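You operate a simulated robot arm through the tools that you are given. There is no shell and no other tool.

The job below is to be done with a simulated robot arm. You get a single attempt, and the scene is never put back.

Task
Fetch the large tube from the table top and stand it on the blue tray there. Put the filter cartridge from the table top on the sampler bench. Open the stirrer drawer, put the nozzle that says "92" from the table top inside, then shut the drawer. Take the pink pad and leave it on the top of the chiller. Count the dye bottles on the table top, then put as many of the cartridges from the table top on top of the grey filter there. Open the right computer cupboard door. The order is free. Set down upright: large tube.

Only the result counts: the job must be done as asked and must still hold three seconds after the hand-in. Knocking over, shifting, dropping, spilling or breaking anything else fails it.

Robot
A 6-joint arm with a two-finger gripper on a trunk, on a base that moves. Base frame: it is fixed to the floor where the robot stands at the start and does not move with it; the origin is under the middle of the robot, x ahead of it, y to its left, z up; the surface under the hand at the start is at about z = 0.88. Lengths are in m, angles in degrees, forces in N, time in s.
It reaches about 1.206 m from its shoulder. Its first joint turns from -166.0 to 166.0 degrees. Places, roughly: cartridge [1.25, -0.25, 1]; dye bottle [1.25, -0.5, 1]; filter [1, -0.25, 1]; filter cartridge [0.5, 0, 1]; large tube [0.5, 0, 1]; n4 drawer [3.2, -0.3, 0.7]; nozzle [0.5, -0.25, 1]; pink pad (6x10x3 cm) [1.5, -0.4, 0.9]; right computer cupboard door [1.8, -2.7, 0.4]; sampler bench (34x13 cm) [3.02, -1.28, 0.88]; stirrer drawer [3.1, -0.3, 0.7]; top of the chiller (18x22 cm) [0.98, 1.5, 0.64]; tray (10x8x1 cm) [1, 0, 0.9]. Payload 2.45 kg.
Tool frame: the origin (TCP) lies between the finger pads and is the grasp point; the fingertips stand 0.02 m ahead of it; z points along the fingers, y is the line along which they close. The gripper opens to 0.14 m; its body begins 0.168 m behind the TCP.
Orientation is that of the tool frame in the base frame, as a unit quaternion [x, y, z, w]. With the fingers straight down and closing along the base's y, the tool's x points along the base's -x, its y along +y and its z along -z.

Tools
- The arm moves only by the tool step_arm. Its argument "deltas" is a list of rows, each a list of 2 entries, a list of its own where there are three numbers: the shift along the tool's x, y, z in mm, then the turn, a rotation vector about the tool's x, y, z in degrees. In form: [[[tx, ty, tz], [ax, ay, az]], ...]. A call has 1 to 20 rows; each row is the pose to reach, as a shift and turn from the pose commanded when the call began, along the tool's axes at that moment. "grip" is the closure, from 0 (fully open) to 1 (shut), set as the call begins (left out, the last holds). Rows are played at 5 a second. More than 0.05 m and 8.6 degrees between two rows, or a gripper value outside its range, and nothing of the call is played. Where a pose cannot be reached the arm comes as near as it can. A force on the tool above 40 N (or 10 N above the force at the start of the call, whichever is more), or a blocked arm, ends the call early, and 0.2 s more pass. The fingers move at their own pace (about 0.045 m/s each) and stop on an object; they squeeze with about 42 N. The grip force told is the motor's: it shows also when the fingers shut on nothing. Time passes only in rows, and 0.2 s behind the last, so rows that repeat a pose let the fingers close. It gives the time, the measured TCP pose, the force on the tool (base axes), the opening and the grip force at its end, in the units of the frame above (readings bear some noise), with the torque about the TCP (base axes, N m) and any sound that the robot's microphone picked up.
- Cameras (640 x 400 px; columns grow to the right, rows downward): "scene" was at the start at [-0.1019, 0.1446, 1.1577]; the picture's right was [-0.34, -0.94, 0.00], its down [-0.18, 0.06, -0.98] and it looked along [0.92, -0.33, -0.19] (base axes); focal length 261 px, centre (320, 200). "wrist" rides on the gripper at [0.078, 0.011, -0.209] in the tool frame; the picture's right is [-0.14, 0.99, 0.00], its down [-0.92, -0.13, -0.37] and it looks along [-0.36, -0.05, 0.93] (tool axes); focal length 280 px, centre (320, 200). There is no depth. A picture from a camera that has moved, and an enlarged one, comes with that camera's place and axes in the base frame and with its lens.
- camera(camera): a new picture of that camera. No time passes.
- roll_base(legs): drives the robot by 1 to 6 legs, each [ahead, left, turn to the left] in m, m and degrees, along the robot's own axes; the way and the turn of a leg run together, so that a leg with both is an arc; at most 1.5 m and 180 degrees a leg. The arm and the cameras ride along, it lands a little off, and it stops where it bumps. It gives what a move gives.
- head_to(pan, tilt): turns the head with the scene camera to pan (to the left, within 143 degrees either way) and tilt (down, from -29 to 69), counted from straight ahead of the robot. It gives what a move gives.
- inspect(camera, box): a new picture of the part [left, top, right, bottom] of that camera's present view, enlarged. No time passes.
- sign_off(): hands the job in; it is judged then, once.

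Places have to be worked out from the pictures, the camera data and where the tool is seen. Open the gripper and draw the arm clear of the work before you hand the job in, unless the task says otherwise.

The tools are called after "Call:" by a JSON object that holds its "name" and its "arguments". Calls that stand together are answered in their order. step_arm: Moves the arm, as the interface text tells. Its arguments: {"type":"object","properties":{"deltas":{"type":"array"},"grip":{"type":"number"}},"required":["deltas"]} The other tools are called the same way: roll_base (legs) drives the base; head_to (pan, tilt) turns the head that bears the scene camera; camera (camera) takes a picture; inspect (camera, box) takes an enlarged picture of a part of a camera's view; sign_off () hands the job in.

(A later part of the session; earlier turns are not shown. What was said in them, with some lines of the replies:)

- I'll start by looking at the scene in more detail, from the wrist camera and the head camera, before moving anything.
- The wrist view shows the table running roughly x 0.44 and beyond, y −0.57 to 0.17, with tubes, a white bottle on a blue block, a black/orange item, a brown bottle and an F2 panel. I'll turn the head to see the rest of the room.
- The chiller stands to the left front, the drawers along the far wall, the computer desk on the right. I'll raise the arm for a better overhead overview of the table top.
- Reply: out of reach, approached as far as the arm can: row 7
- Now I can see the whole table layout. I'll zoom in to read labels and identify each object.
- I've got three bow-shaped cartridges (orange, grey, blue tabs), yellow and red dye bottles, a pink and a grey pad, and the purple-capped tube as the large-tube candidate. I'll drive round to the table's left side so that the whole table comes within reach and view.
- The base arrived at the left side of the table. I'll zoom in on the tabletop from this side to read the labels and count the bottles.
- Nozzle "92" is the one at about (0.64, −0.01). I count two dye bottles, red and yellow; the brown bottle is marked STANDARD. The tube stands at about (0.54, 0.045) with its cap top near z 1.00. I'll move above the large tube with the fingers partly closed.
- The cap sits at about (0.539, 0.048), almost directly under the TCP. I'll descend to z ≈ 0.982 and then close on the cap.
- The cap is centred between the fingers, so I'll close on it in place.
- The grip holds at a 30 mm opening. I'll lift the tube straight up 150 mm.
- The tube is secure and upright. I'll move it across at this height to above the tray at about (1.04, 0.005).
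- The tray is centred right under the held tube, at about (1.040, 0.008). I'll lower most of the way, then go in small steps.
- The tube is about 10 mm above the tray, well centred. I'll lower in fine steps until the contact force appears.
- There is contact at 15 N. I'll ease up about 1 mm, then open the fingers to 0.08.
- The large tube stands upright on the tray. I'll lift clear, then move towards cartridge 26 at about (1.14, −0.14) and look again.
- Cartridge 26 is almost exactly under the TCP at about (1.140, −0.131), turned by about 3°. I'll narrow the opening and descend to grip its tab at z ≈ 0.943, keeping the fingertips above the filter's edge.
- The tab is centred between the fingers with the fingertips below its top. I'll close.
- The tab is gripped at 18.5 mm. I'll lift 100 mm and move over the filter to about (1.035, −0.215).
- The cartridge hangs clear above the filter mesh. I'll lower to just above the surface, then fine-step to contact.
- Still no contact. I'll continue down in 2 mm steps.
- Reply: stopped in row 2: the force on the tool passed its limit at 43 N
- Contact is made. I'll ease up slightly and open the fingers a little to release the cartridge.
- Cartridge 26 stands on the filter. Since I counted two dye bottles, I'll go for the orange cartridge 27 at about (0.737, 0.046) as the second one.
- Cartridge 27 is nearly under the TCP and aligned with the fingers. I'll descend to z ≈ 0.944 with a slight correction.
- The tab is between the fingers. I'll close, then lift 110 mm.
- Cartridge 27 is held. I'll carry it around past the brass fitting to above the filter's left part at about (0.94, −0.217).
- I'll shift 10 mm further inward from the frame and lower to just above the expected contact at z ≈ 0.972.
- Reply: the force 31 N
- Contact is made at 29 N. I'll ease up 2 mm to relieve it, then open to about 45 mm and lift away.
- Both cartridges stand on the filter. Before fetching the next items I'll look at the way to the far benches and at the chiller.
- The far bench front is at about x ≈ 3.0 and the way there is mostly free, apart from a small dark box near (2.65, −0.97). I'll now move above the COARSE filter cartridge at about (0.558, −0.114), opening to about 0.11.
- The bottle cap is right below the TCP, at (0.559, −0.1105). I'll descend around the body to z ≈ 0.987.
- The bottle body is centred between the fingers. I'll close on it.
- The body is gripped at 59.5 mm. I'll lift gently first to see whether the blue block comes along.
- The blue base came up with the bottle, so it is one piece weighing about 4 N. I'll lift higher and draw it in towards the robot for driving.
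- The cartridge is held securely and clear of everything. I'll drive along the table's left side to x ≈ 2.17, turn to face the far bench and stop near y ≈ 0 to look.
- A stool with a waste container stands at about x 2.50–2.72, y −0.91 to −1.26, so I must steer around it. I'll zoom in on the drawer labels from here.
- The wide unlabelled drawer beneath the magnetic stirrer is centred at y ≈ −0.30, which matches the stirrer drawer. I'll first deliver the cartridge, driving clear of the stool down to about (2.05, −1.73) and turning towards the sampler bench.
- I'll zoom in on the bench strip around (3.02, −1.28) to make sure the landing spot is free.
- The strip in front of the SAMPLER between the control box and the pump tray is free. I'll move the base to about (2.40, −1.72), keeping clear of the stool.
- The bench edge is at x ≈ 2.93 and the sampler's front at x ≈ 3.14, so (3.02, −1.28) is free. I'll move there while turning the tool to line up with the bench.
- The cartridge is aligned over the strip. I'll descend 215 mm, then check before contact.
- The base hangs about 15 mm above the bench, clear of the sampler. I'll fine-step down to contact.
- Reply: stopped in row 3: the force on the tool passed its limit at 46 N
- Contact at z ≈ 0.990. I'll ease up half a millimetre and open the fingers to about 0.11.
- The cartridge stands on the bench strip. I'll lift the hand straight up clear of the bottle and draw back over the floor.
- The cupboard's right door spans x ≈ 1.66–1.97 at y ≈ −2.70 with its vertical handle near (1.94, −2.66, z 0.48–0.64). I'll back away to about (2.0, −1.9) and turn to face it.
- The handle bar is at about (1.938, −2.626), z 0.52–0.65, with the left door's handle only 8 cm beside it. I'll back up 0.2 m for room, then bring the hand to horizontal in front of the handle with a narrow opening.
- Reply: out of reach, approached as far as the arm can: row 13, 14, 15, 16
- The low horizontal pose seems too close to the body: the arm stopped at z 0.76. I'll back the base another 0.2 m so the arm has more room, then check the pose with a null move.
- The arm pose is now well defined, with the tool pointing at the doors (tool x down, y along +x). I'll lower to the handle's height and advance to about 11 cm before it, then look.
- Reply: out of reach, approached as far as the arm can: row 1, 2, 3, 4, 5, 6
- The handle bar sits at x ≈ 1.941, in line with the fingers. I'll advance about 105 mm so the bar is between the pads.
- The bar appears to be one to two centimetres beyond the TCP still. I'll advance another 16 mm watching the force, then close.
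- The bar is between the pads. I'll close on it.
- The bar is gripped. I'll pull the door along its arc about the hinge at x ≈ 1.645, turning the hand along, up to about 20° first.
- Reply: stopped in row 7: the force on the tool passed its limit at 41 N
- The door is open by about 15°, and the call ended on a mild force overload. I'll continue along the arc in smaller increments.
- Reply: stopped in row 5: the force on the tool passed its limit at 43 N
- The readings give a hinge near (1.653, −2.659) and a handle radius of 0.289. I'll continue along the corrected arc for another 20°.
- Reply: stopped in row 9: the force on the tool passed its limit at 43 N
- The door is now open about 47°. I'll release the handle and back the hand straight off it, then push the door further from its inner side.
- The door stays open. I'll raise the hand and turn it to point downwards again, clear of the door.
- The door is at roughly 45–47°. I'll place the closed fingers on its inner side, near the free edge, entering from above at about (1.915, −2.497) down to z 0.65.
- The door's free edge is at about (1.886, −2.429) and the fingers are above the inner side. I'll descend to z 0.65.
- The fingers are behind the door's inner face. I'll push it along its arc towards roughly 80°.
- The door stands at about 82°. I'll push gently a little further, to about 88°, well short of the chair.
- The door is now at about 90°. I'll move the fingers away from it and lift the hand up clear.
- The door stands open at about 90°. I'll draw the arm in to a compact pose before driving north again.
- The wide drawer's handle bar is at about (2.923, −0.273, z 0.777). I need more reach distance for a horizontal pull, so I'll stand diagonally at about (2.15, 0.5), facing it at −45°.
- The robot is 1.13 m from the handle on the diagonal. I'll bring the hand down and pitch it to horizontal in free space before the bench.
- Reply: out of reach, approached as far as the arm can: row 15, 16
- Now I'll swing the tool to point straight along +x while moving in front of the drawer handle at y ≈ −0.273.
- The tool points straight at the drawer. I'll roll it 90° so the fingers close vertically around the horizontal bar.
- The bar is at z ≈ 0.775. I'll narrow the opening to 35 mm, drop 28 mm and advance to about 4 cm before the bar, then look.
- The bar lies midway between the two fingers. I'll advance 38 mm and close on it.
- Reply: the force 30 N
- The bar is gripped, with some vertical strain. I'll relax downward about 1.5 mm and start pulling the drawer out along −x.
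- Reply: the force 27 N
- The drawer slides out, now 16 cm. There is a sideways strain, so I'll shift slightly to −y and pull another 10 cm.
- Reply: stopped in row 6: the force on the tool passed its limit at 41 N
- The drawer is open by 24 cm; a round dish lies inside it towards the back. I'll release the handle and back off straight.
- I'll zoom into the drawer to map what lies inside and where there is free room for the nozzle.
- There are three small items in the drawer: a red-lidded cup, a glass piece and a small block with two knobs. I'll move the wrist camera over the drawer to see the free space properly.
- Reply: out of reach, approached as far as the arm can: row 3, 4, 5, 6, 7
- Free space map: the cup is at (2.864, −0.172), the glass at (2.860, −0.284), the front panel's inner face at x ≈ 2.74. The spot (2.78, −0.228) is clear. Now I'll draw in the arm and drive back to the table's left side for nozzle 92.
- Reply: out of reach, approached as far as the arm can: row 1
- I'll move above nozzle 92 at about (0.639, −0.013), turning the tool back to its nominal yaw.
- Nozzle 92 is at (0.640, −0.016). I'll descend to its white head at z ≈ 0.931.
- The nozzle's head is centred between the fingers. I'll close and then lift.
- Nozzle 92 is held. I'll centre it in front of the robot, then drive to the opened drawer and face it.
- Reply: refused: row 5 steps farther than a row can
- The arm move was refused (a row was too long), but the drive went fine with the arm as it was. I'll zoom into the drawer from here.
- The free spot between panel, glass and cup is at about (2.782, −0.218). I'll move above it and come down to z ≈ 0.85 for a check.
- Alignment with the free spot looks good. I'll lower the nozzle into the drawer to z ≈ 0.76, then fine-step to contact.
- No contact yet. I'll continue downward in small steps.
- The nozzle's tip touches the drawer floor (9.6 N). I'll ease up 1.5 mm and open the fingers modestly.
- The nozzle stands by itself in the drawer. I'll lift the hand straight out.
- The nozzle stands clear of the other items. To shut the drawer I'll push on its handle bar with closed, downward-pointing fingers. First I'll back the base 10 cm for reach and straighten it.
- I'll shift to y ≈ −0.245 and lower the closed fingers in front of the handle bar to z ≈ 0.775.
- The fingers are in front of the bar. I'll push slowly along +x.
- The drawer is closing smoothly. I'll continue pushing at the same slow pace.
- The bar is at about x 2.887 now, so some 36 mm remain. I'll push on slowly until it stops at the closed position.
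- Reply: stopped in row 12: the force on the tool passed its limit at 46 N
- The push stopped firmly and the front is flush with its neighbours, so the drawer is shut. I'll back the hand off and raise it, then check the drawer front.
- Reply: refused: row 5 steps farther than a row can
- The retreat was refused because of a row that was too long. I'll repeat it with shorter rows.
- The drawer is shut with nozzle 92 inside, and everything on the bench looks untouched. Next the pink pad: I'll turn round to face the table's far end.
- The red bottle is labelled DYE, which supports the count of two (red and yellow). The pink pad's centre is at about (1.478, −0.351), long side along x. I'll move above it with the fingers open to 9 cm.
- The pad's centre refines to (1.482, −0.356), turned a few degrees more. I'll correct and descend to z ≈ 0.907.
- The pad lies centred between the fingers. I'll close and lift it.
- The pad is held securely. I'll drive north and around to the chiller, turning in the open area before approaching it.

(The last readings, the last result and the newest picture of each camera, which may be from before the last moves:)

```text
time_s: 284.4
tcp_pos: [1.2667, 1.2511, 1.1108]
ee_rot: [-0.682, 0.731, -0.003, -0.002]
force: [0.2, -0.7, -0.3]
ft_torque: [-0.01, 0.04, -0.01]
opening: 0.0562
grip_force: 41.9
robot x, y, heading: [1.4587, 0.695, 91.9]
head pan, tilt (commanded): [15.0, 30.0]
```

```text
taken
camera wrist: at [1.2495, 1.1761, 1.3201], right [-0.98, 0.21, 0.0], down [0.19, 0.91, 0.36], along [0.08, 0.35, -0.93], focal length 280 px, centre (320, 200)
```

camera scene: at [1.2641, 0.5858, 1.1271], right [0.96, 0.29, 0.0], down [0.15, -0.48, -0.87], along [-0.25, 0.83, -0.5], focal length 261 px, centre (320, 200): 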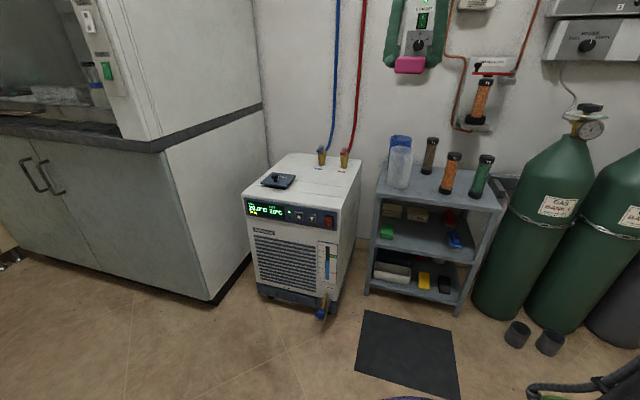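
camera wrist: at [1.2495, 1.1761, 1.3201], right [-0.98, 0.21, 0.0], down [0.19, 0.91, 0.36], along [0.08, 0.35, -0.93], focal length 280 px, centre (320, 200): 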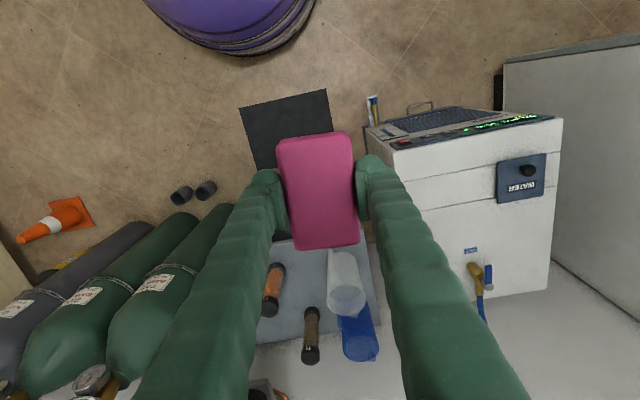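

The chiller's top is at x 0.70–1.10, y 1.35–1.86, with a black filler cap at about (0.795, 1.487) and hose fittings at the back. The given spot (0.98, 1.50) is free. I'll shift the base left to face it.

Call:
{"name": "roll_base", "arguments": {"legs": [[0, 0.36, -2]]}}

Call:
{"name": "camera", "arguments": {"camera": "wrist"}}

Call:
{"name": "camera", "arguments": {"camera": "scene"}}

```text
time_s: 286.7
tcp_pos: [0.9254, 1.2529, 1.1099]
ee_rot: [-0.669, 0.744, -0.004, -0.002]
force: [0.3, -0.5, -0.6]
ft_torque: [0.0, 0.02, -0.02]
opening: 0.056
grip_force: 41.8
robot x, y, heading: [1.098, 0.6884, 90.0]
head pan, tilt (commanded): [15.0, 30.0]
```

```text
taken
camera wrist: at [0.9059, 1.1777, 1.3201], right [-0.97, 0.24, 0.0], down [0.22, 0.9, 0.36], along [0.09, 0.35, -0.93], focal length 280 px, centre (320, 200)
```

wrist: 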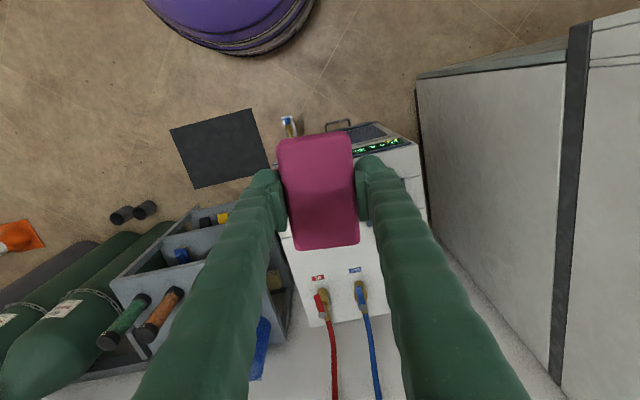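

```text
taken
camera scene: at [0.899, 0.5873, 1.1271], right [0.97, 0.26, 0.0], down [0.13, -0.48, -0.87], along [-0.22, 0.84, -0.5], focal length 261 px, centre (320, 200)
```

scene: 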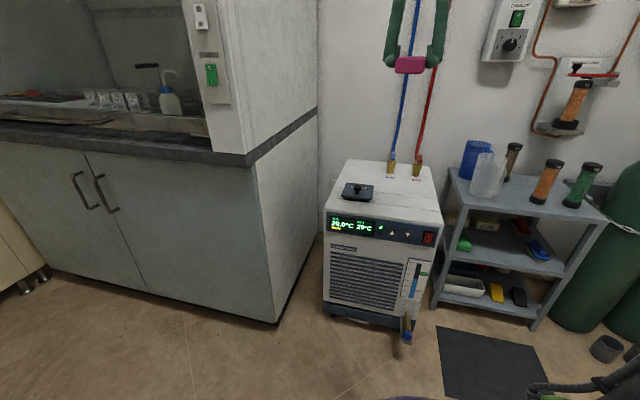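

Now I'll move the pad over the spot (0.98, 1.50) at the present height and look.

Call:
{"name": "step_arm", "arguments": {"deltas": [[[-42, -5, 0], [0, 0, 0]], [[-84, -10, 0], [0, 0, 0]], [[-126, -14, 0], [0, 0, 0]], [[-168, -19, 0], [0, 0, 0]], [[-210, -24, 0], [0, 0, 0]], [[-252, -28, 0], [0, 0, 0]], [[-252, -28, 30], [0, 0, 0]], [[-252, -28, 75], [0, 0, 0]], [[-252, -28, 120], [0, 0, 0]], [[-252, -28, 160], [0, 0, 0]], [[-252, -28, 160], [0, 0, 0]]]}}

Call:
{"name": "camera", "arguments": {"camera": "wrist"}}

Call:
{"name": "camera", "arguments": {"camera": "scene"}}

```text
time_s: 289.1
tcp_pos: [0.9791, 1.4999, 0.9476]
ee_rot: [-0.669, 0.744, -0.003, -0.002]
force: [-0.2, 0.7, -0.1]
ft_torque: [-0.04, 0.0, 0.02]
opening: 0.0558
grip_force: 41.9
robot x, y, heading: [1.0953, 0.688, 89.8]
head pan, tilt (commanded): [15.0, 30.0]
```

```text
taken
camera wrist: at [0.959, 1.4258, 1.1583], right [-0.97, 0.24, 0.0], down [0.22, 0.9, 0.36], along [0.09, 0.35, -0.93], focal length 280 px, centre (320, 200)
```

wrist: 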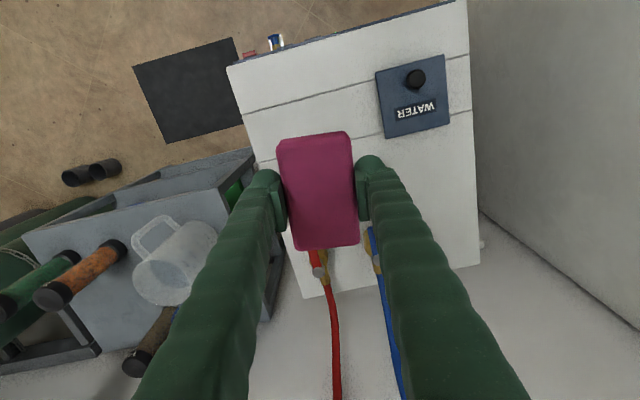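

```text
taken
camera scene: at [0.899, 0.5875, 1.1271], right [0.97, 0.26, 0.0], down [0.13, -0.48, -0.87], along [-0.22, 0.84, -0.5], focal length 261 px, centre (320, 200)
```

scene: 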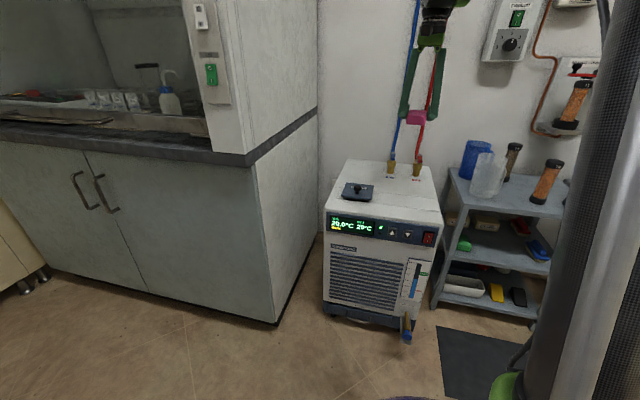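

The landing point is well clear of the cap, edges and hoses. I'll lower to just above the surface.

Call:
{"name": "step_arm", "arguments": {"deltas": [[[0, 0, 45], [0, 0, 0]], [[0, 0, 90], [0, 0, 0]], [[0, 0, 135], [0, 0, 0]], [[0, 0, 180], [0, 0, 0]], [[0, 0, 220], [0, 0, 0]], [[0, 0, 250], [0, 0, 0]], [[0, 0, 262], [0, 0, 0]], [[0, 0, 262], [0, 0, 0]]]}}

Call:
{"name": "camera", "arguments": {"camera": "wrist"}}

Call:
{"name": "inspect", "arguments": {"camera": "scene", "box": [310, 90, 470, 240]}}

```text
time_s: 290.9
tcp_pos: [0.98, 1.4975, 0.6853]
ee_rot: [-0.669, 0.744, -0.003, -0.002]
force: [0.2, 0.0, -0.3]
ft_torque: [0.0, 0.03, 0.02]
opening: 0.0562
grip_force: 41.6
robot x, y, heading: [1.097, 0.6873, 90.2]
head pan, tilt (commanded): [15.0, 30.0]
```

```text
taken
camera wrist: at [0.959, 1.4226, 0.8953], right [-0.97, 0.24, 0.0], down [0.22, 0.9, 0.36], along [0.09, 0.35, -0.93], focal length 280 px, centre (320, 200)
```

wrist: 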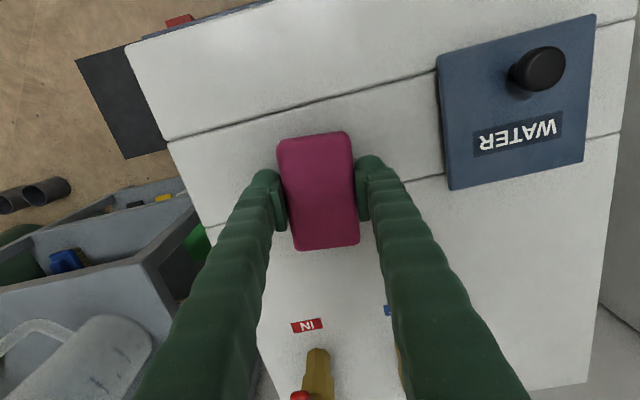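

```text
2.67 times, centred on (390, 165) of scene
camera zoom: at [0.899, 0.5874, 1.1271], right [0.97, 0.26, 0.0], down [0.13, -0.48, -0.87], along [-0.22, 0.84, -0.5], focal length 696 px, centre (133, 293)
```

zoom: 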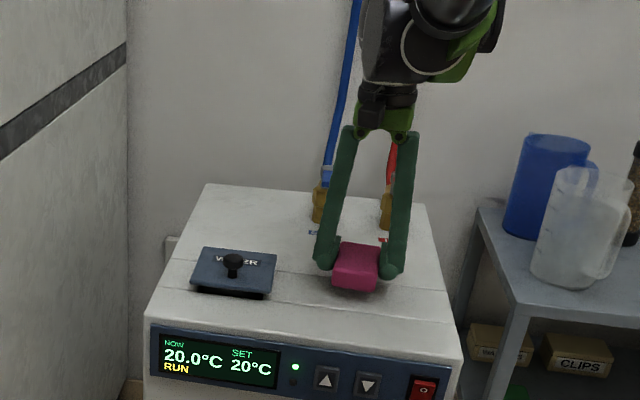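

The pad hangs about 17 mm above the top. I'll fine-step down to contact.

Call:
{"name": "step_arm", "arguments": {"deltas": [[[0, 0, 5], [0, 0, 0]], [[0, 0, 10], [0, 0, 0]], [[0, 0, 13], [0, 0, 0]], [[0, 0, 15], [0, 0, 0]], [[0, 0, 17], [0, 0, 0]]]}}

```text
time_s: 292.1
tcp_pos: [0.9822, 1.4965, 0.6686]
ee_rot: [-0.669, 0.743, -0.003, -0.002]
force: [-0.4, -0.3, 0.4]
ft_torque: [0.0, 0.0, 0.01]
opening: 0.0562
grip_force: 42.1
robot x, y, heading: [1.0966, 0.6861, 89.7]
head pan, tilt (commanded): [15.0, 30.0]
```

Call:
{"name": "step_arm", "arguments": {"deltas": [[[0, 0, 1.5], [0, 0, 0]], [[0, 0, 3], [0, 0, 0]], [[0, 0, 4.5], [0, 0, 0]]]}}

Call:
{"name": "inspect", "arguments": {"camera": "scene", "box": [350, 130, 430, 210]}}

```text
time_s: 292.8
tcp_pos: [0.9827, 1.498, 0.6677]
ee_rot: [-0.668, 0.744, -0.003, -0.001]
force: [-0.6, -3.6, 23.9]
ft_torque: [0.03, 0.21, 0.02]
opening: 0.0564
grip_force: 42.5
robot x, y, heading: [1.0971, 0.685, 90.0]
head pan, tilt (commanded): [15.0, 30.0]
stopped in row 3: the force on the tool passed its limit at 46 N (the readings are from after the stop); the commanded pose is now the measured one
```

```text
5.00 times, centred on (390, 170) of scene
camera zoom: at [0.8991, 0.5865, 1.1271], right [0.97, 0.26, 0.0], down [0.13, -0.48, -0.87], along [-0.22, 0.84, -0.5], focal length 1306 px, centre (-30, 350)
```

zoom: 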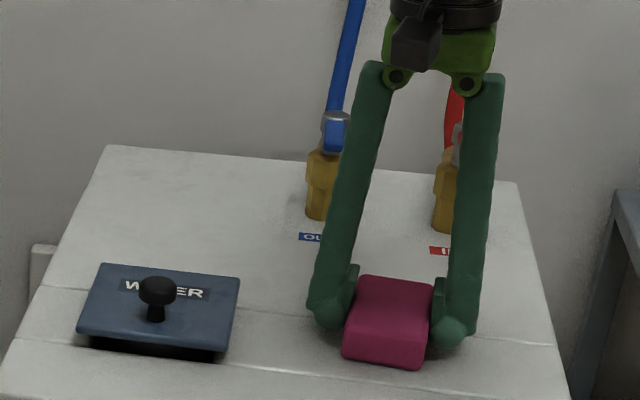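

Contact with the chiller's top. I'll ease up a fraction, open the fingers to about 9 cm, and rise.

Call:
{"name": "step_arm", "arguments": {"deltas": [[[0, 0, -0.8], [0, 0, 0]], [[0, 0, -0.8], [0, 0, 0]]]}}

Call:
{"name": "step_arm", "arguments": {"deltas": [[[0, 0, 0], [0, 0, 0]], [[0, 0, 0], [0, 0, 0]], [[0, 0, 0], [0, 0, 0]], [[0, 0, 0], [0, 0, 0]]], "grip": 0.38}}

Call:
{"name": "step_arm", "arguments": {"deltas": [[[0, 0, -30], [0, 0, 0]], [[0, 0, -75], [0, 0, 0]], [[0, 0, -120], [0, 0, 0]], [[0, 0, -165], [0, 0, 0]], [[0, 0, -210], [0, 0, 0]], [[0, 0, -255], [0, 0, 0]], [[20, 0, -295], [0, 0, 0]], [[50, 0, -330], [0, 0, 0]], [[90, 0, -350], [0, 0, 0]], [[130, 0, -370], [0, 0, 0]], [[170, 0, -390], [0, 0, 0]], [[210, 0, -410], [0, 0, 0]], [[250, 0, -430], [0, 0, 0]], [[250, 0, -430], [0, 0, 0]]]}}

Call:
{"name": "camera", "arguments": {"camera": "scene"}}

Call:
{"name": "inspect", "arguments": {"camera": "scene", "box": [310, 130, 470, 260]}}

Call:
{"name": "camera", "arguments": {"camera": "wrist"}}

```text
time_s: 293.4
tcp_pos: [0.9813, 1.496, 0.6673]
ee_rot: [-0.668, 0.744, -0.003, 0.001]
force: [-1.4, 3.2, 19.1]
ft_torque: [0.05, 0.11, 0.01]
opening: 0.0563
grip_force: 41.9
robot x, y, heading: [1.097, 0.6876, 89.9]
head pan, tilt (commanded): [15.0, 30.0]
```

```text
time_s: 294.4
tcp_pos: [0.9813, 1.4967, 0.666]
ee_rot: [-0.669, 0.743, -0.004, -0.001]
force: [0.0, -0.4, -0.4]
ft_torque: [-0.01, -0.03, 0.0]
opening: 0.0867
grip_force: 0.1
robot x, y, heading: [1.0978, 0.6915, 89.8]
head pan, tilt (commanded): [15.0, 30.0]
```

```text
time_s: 297.4
tcp_pos: [0.9532, 1.2529, 1.0986]
ee_rot: [-0.668, 0.744, -0.004, -0.001]
force: [0.1, -0.5, -0.5]
ft_torque: [0.0, 0.04, 0.03]
opening: 0.0869
grip_force: 0.0
robot x, y, heading: [1.0969, 0.686, 89.8]
head pan, tilt (commanded): [15.0, 30.0]
```

```text
taken
camera scene: at [0.899, 0.5874, 1.1271], right [0.97, 0.26, 0.0], down [0.13, -0.48, -0.87], along [-0.22, 0.84, -0.5], focal length 261 px, centre (320, 200)
```

scene: 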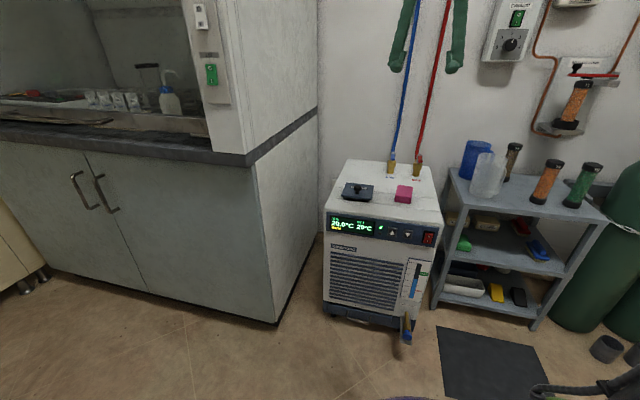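

```text
3.08 times, centred on (390, 195) of scene
camera zoom: at [0.899, 0.5874, 1.1271], right [0.97, 0.26, 0.0], down [0.13, -0.48, -0.87], along [-0.22, 0.84, -0.5], focal length 804 px, centre (105, 215)
```

zoom: 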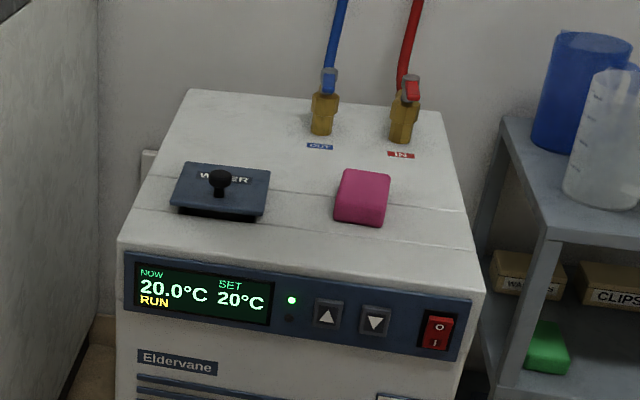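

```text
taken
camera wrist: at [0.932, 1.178, 1.3085], right [-0.97, 0.24, 0.0], down [0.22, 0.9, 0.36], along [0.09, 0.35, -0.93], focal length 280 px, centre (320, 200)
```

wrist: 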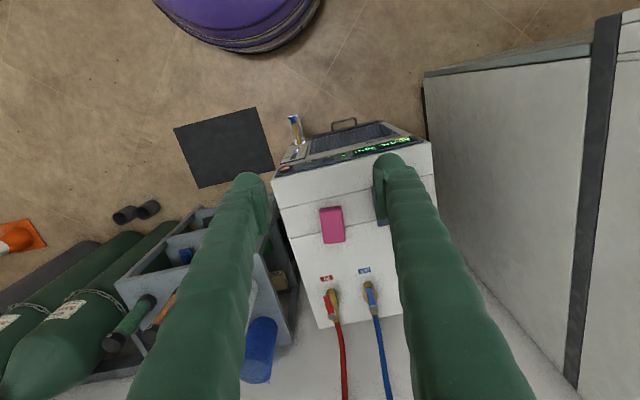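

The pad rests on the chiller. For certainty about the dye-bottle count I want to read the yellow bottle's label, which faces away from here, so I'll drive round to the table's other side for a look.

Call:
{"name": "roll_base", "arguments": {"legs": [[0, -0.96, 0], [-1.4, 0, 0], [-0.42, 0, 0], [0, 0.75, 0]]}}

Call:
{"name": "head_to", "arguments": {"pan": 0, "tilt": 20}}

Call:
{"name": "camera", "arguments": {"camera": "scene"}}

```text
time_s: 315.0
tcp_pos: [1.1262, -0.569, 1.0986]
ee_rot: [-0.663, 0.749, -0.003, -0.001]
force: [-0.3, 0.5, 0.2]
ft_torque: [0.02, 0.03, 0.0]
opening: 0.0869
grip_force: 0.1
robot x, y, heading: [1.2644, -1.1356, 89.0]
head pan, tilt (commanded): [15.0, 30.0]
```

```text
time_s: 315.8
tcp_pos: [1.1253, -0.569, 1.0978]
ee_rot: [-0.663, 0.749, -0.003, -0.001]
force: [-0.7, 0.5, 0.2]
ft_torque: [-0.01, 0.02, 0.0]
opening: 0.087
grip_force: 0.1
robot x, y, heading: [1.2624, -1.1345, 89.0]
head pan, tilt (commanded): [0.0, 20.0]
```

```text
taken
camera scene: at [1.0867, -1.2283, 1.1431], right [1.0, -0.02, 0.0], down [-0.01, -0.34, -0.94], along [0.01, 0.94, -0.34], focal length 261 px, centre (320, 200)
```

scene: 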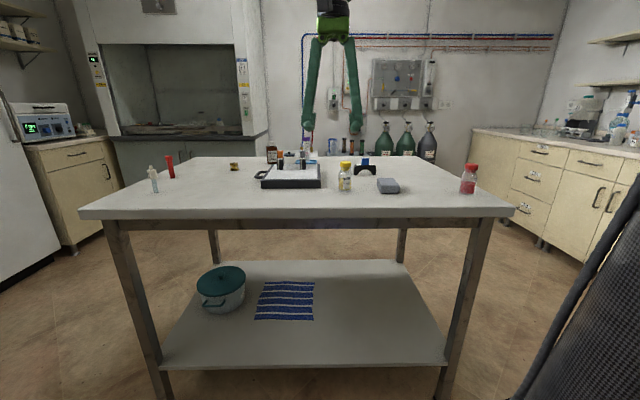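

Call:
{"name": "inspect", "arguments": {"camera": "scene", "box": [230, 130, 410, 220]}}

Call:
{"name": "inspect", "arguments": {"camera": "scene", "box": [325, 150, 375, 200]}}

Call:
{"name": "inspect", "arguments": {"camera": "scene", "box": [130, 140, 250, 210]}}

```text
3.56 times, centred on (320, 175) of scene
camera zoom: at [1.0867, -1.2283, 1.1431], right [1.0, -0.02, 0.0], down [-0.01, -0.34, -0.94], along [0.01, 0.94, -0.34], focal length 928 px, centre (320, 289)
```

zoom: 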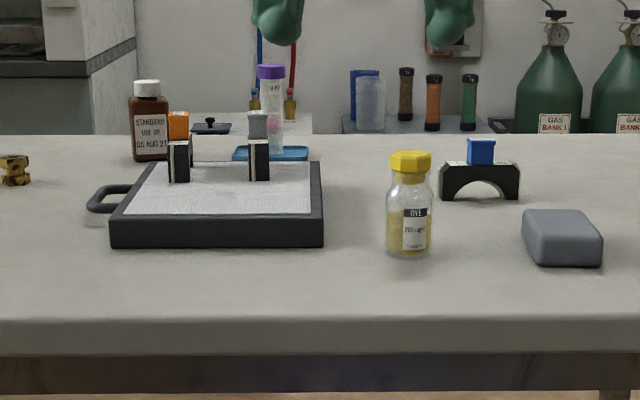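

```text
8.00 times, centred on (350, 175) of scene
camera zoom: at [1.0867, -1.2283, 1.1431], right [1.0, -0.02, 0.0], down [-0.01, -0.34, -0.94], along [0.01, 0.94, -0.34], focal length 2089 px, centre (80, 400)
```

zoom: 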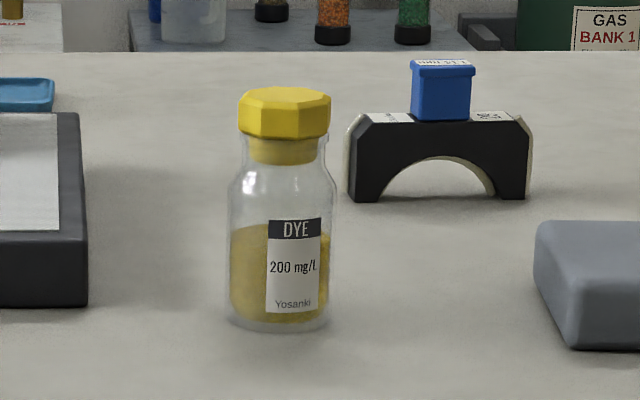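

```text
5.33 times, centred on (190, 175) of scene
camera zoom: at [1.0867, -1.2283, 1.1431], right [1.0, -0.02, 0.0], down [-0.01, -0.34, -0.94], along [0.01, 0.94, -0.34], focal length 1393 px, centre (1013, 333)
```

zoom: 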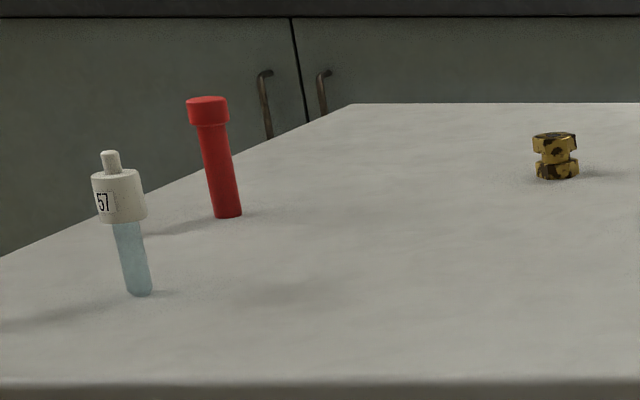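

The yellow bottle is also labelled DYE, so two is right, and the other nozzle says 57. I'll back away from the table and take a last look at the cupboard door and the sampler bench.

Call:
{"name": "roll_base", "arguments": {"legs": [[-0.15, 0, 0], [0, 0, -60]]}}

Call:
{"name": "head_to", "arguments": {"pan": -95, "tilt": 20}}

Call:
{"name": "camera", "arguments": {"camera": "scene"}}

Call:
{"name": "head_to", "arguments": {"pan": -15, "tilt": 15}}

Call:
{"name": "camera", "arguments": {"camera": "scene"}}

```text
time_s: 319.8
tcp_pos: [1.6817, -0.8833, 1.0982]
ee_rot: [-0.203, 0.979, -0.002, -0.002]
force: [-0.4, -1.1, 0.9]
ft_torque: [0.01, -0.02, 0.01]
opening: 0.0868
grip_force: 0.0
robot x, y, heading: [1.262, -1.2885, 29.3]
head pan, tilt (commanded): [0.0, 20.0]
```

```text
time_s: 321.5
tcp_pos: [1.6804, -0.8828, 1.0988]
ee_rot: [-0.203, 0.979, -0.002, -0.002]
force: [0.6, -0.1, -0.2]
ft_torque: [-0.02, 0.0, -0.02]
opening: 0.087
grip_force: 0.1
robot x, y, heading: [1.2609, -1.2865, 29.4]
head pan, tilt (commanded): [-95.0, 20.0]
```

```text
taken
camera scene: at [1.048, -1.3118, 1.1432], right [-0.91, -0.41, 0.0], down [-0.14, 0.31, -0.94], along [0.39, -0.86, -0.34], focal length 261 px, centre (320, 200)
```

scene: 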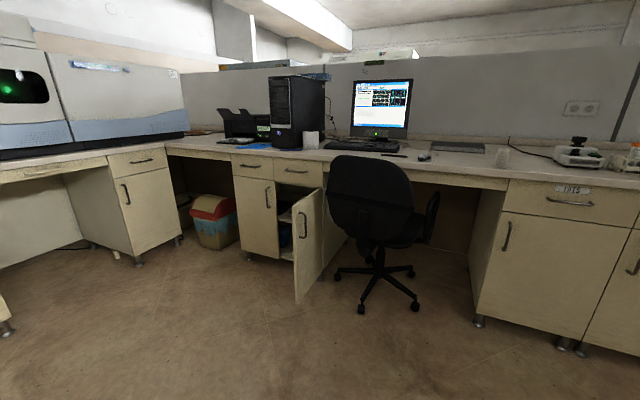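

```text
time_s: 323.0
tcp_pos: [1.6803, -0.8831, 1.0977]
ee_rot: [-0.203, 0.979, -0.003, -0.003]
force: [0.1, 0.5, 0.5]
ft_torque: [-0.01, 0.03, -0.01]
opening: 0.0867
grip_force: 0.0
robot x, y, heading: [1.2564, -1.2883, 29.6]
head pan, tilt (commanded): [-15.0, 15.0]
```

```text
taken
camera scene: at [1.1, -1.2039, 1.1513], right [0.25, -0.97, 0.0], down [-0.25, -0.06, -0.97], along [0.94, 0.24, -0.26], focal length 261 px, centre (320, 200)
```

scene: 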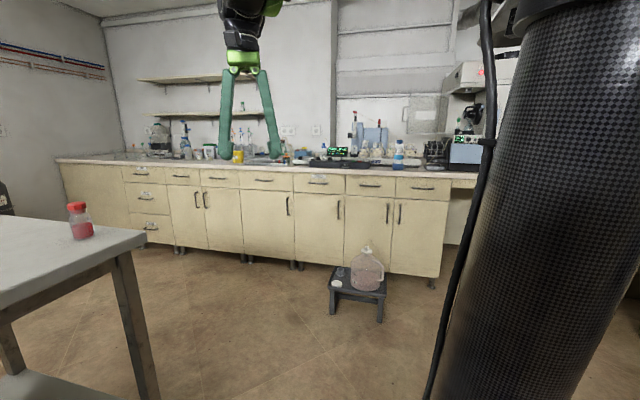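

Everything checks out:
- The cupboard door is open, the drawer is shut, and the filter cartridge stands on the sampler bench.
- The pad is on the chiller, the tube is on its tray, and two cartridges are on the filter.
- The gripper is open and clear of the work.

I'm handing the job in.

Call:
{"name": "sign_off", "arguments": {}}

```text
The job is handed in.
```

I did every part of the task and handed the job in; I haven't been told how it was judged.

- **Large tube:** the purple-capped tube (M-52) stands upright on the blue tray.
- **Filter cartridge:** the "COARSE" cartridge stands on the sampler bench, on the clear strip in front of the sampler. Its blue base is part of it and moved with it.
- **Nozzle and drawer:** nozzle "92" was standing on the drawer floor between the items already inside. I then pushed the drawer shut slowly, but I couldn't see inside afterwards, so I can't say whether the nozzle stayed upright. The drawer isn't labelled; I chose it because it matches the position you gave for the stirrer drawer.
- **Pink pad:** it lies on top of the chiller, clear of the filler cap and hoses.
- **Dye bottles and cartridges:** I counted two bottles labelled "DYE", one red and one yellow; the brown bottle is labelled "STANDARD". So cartridges "26" and "27" stand on the grey filter, and the blue one stays on the table.
- **Cupboard door:** the right computer cupboard door stands open at about 90 degrees.

In the last pictures nothing else looked knocked over or moved, and the gripper was open and clear before the hand-in.
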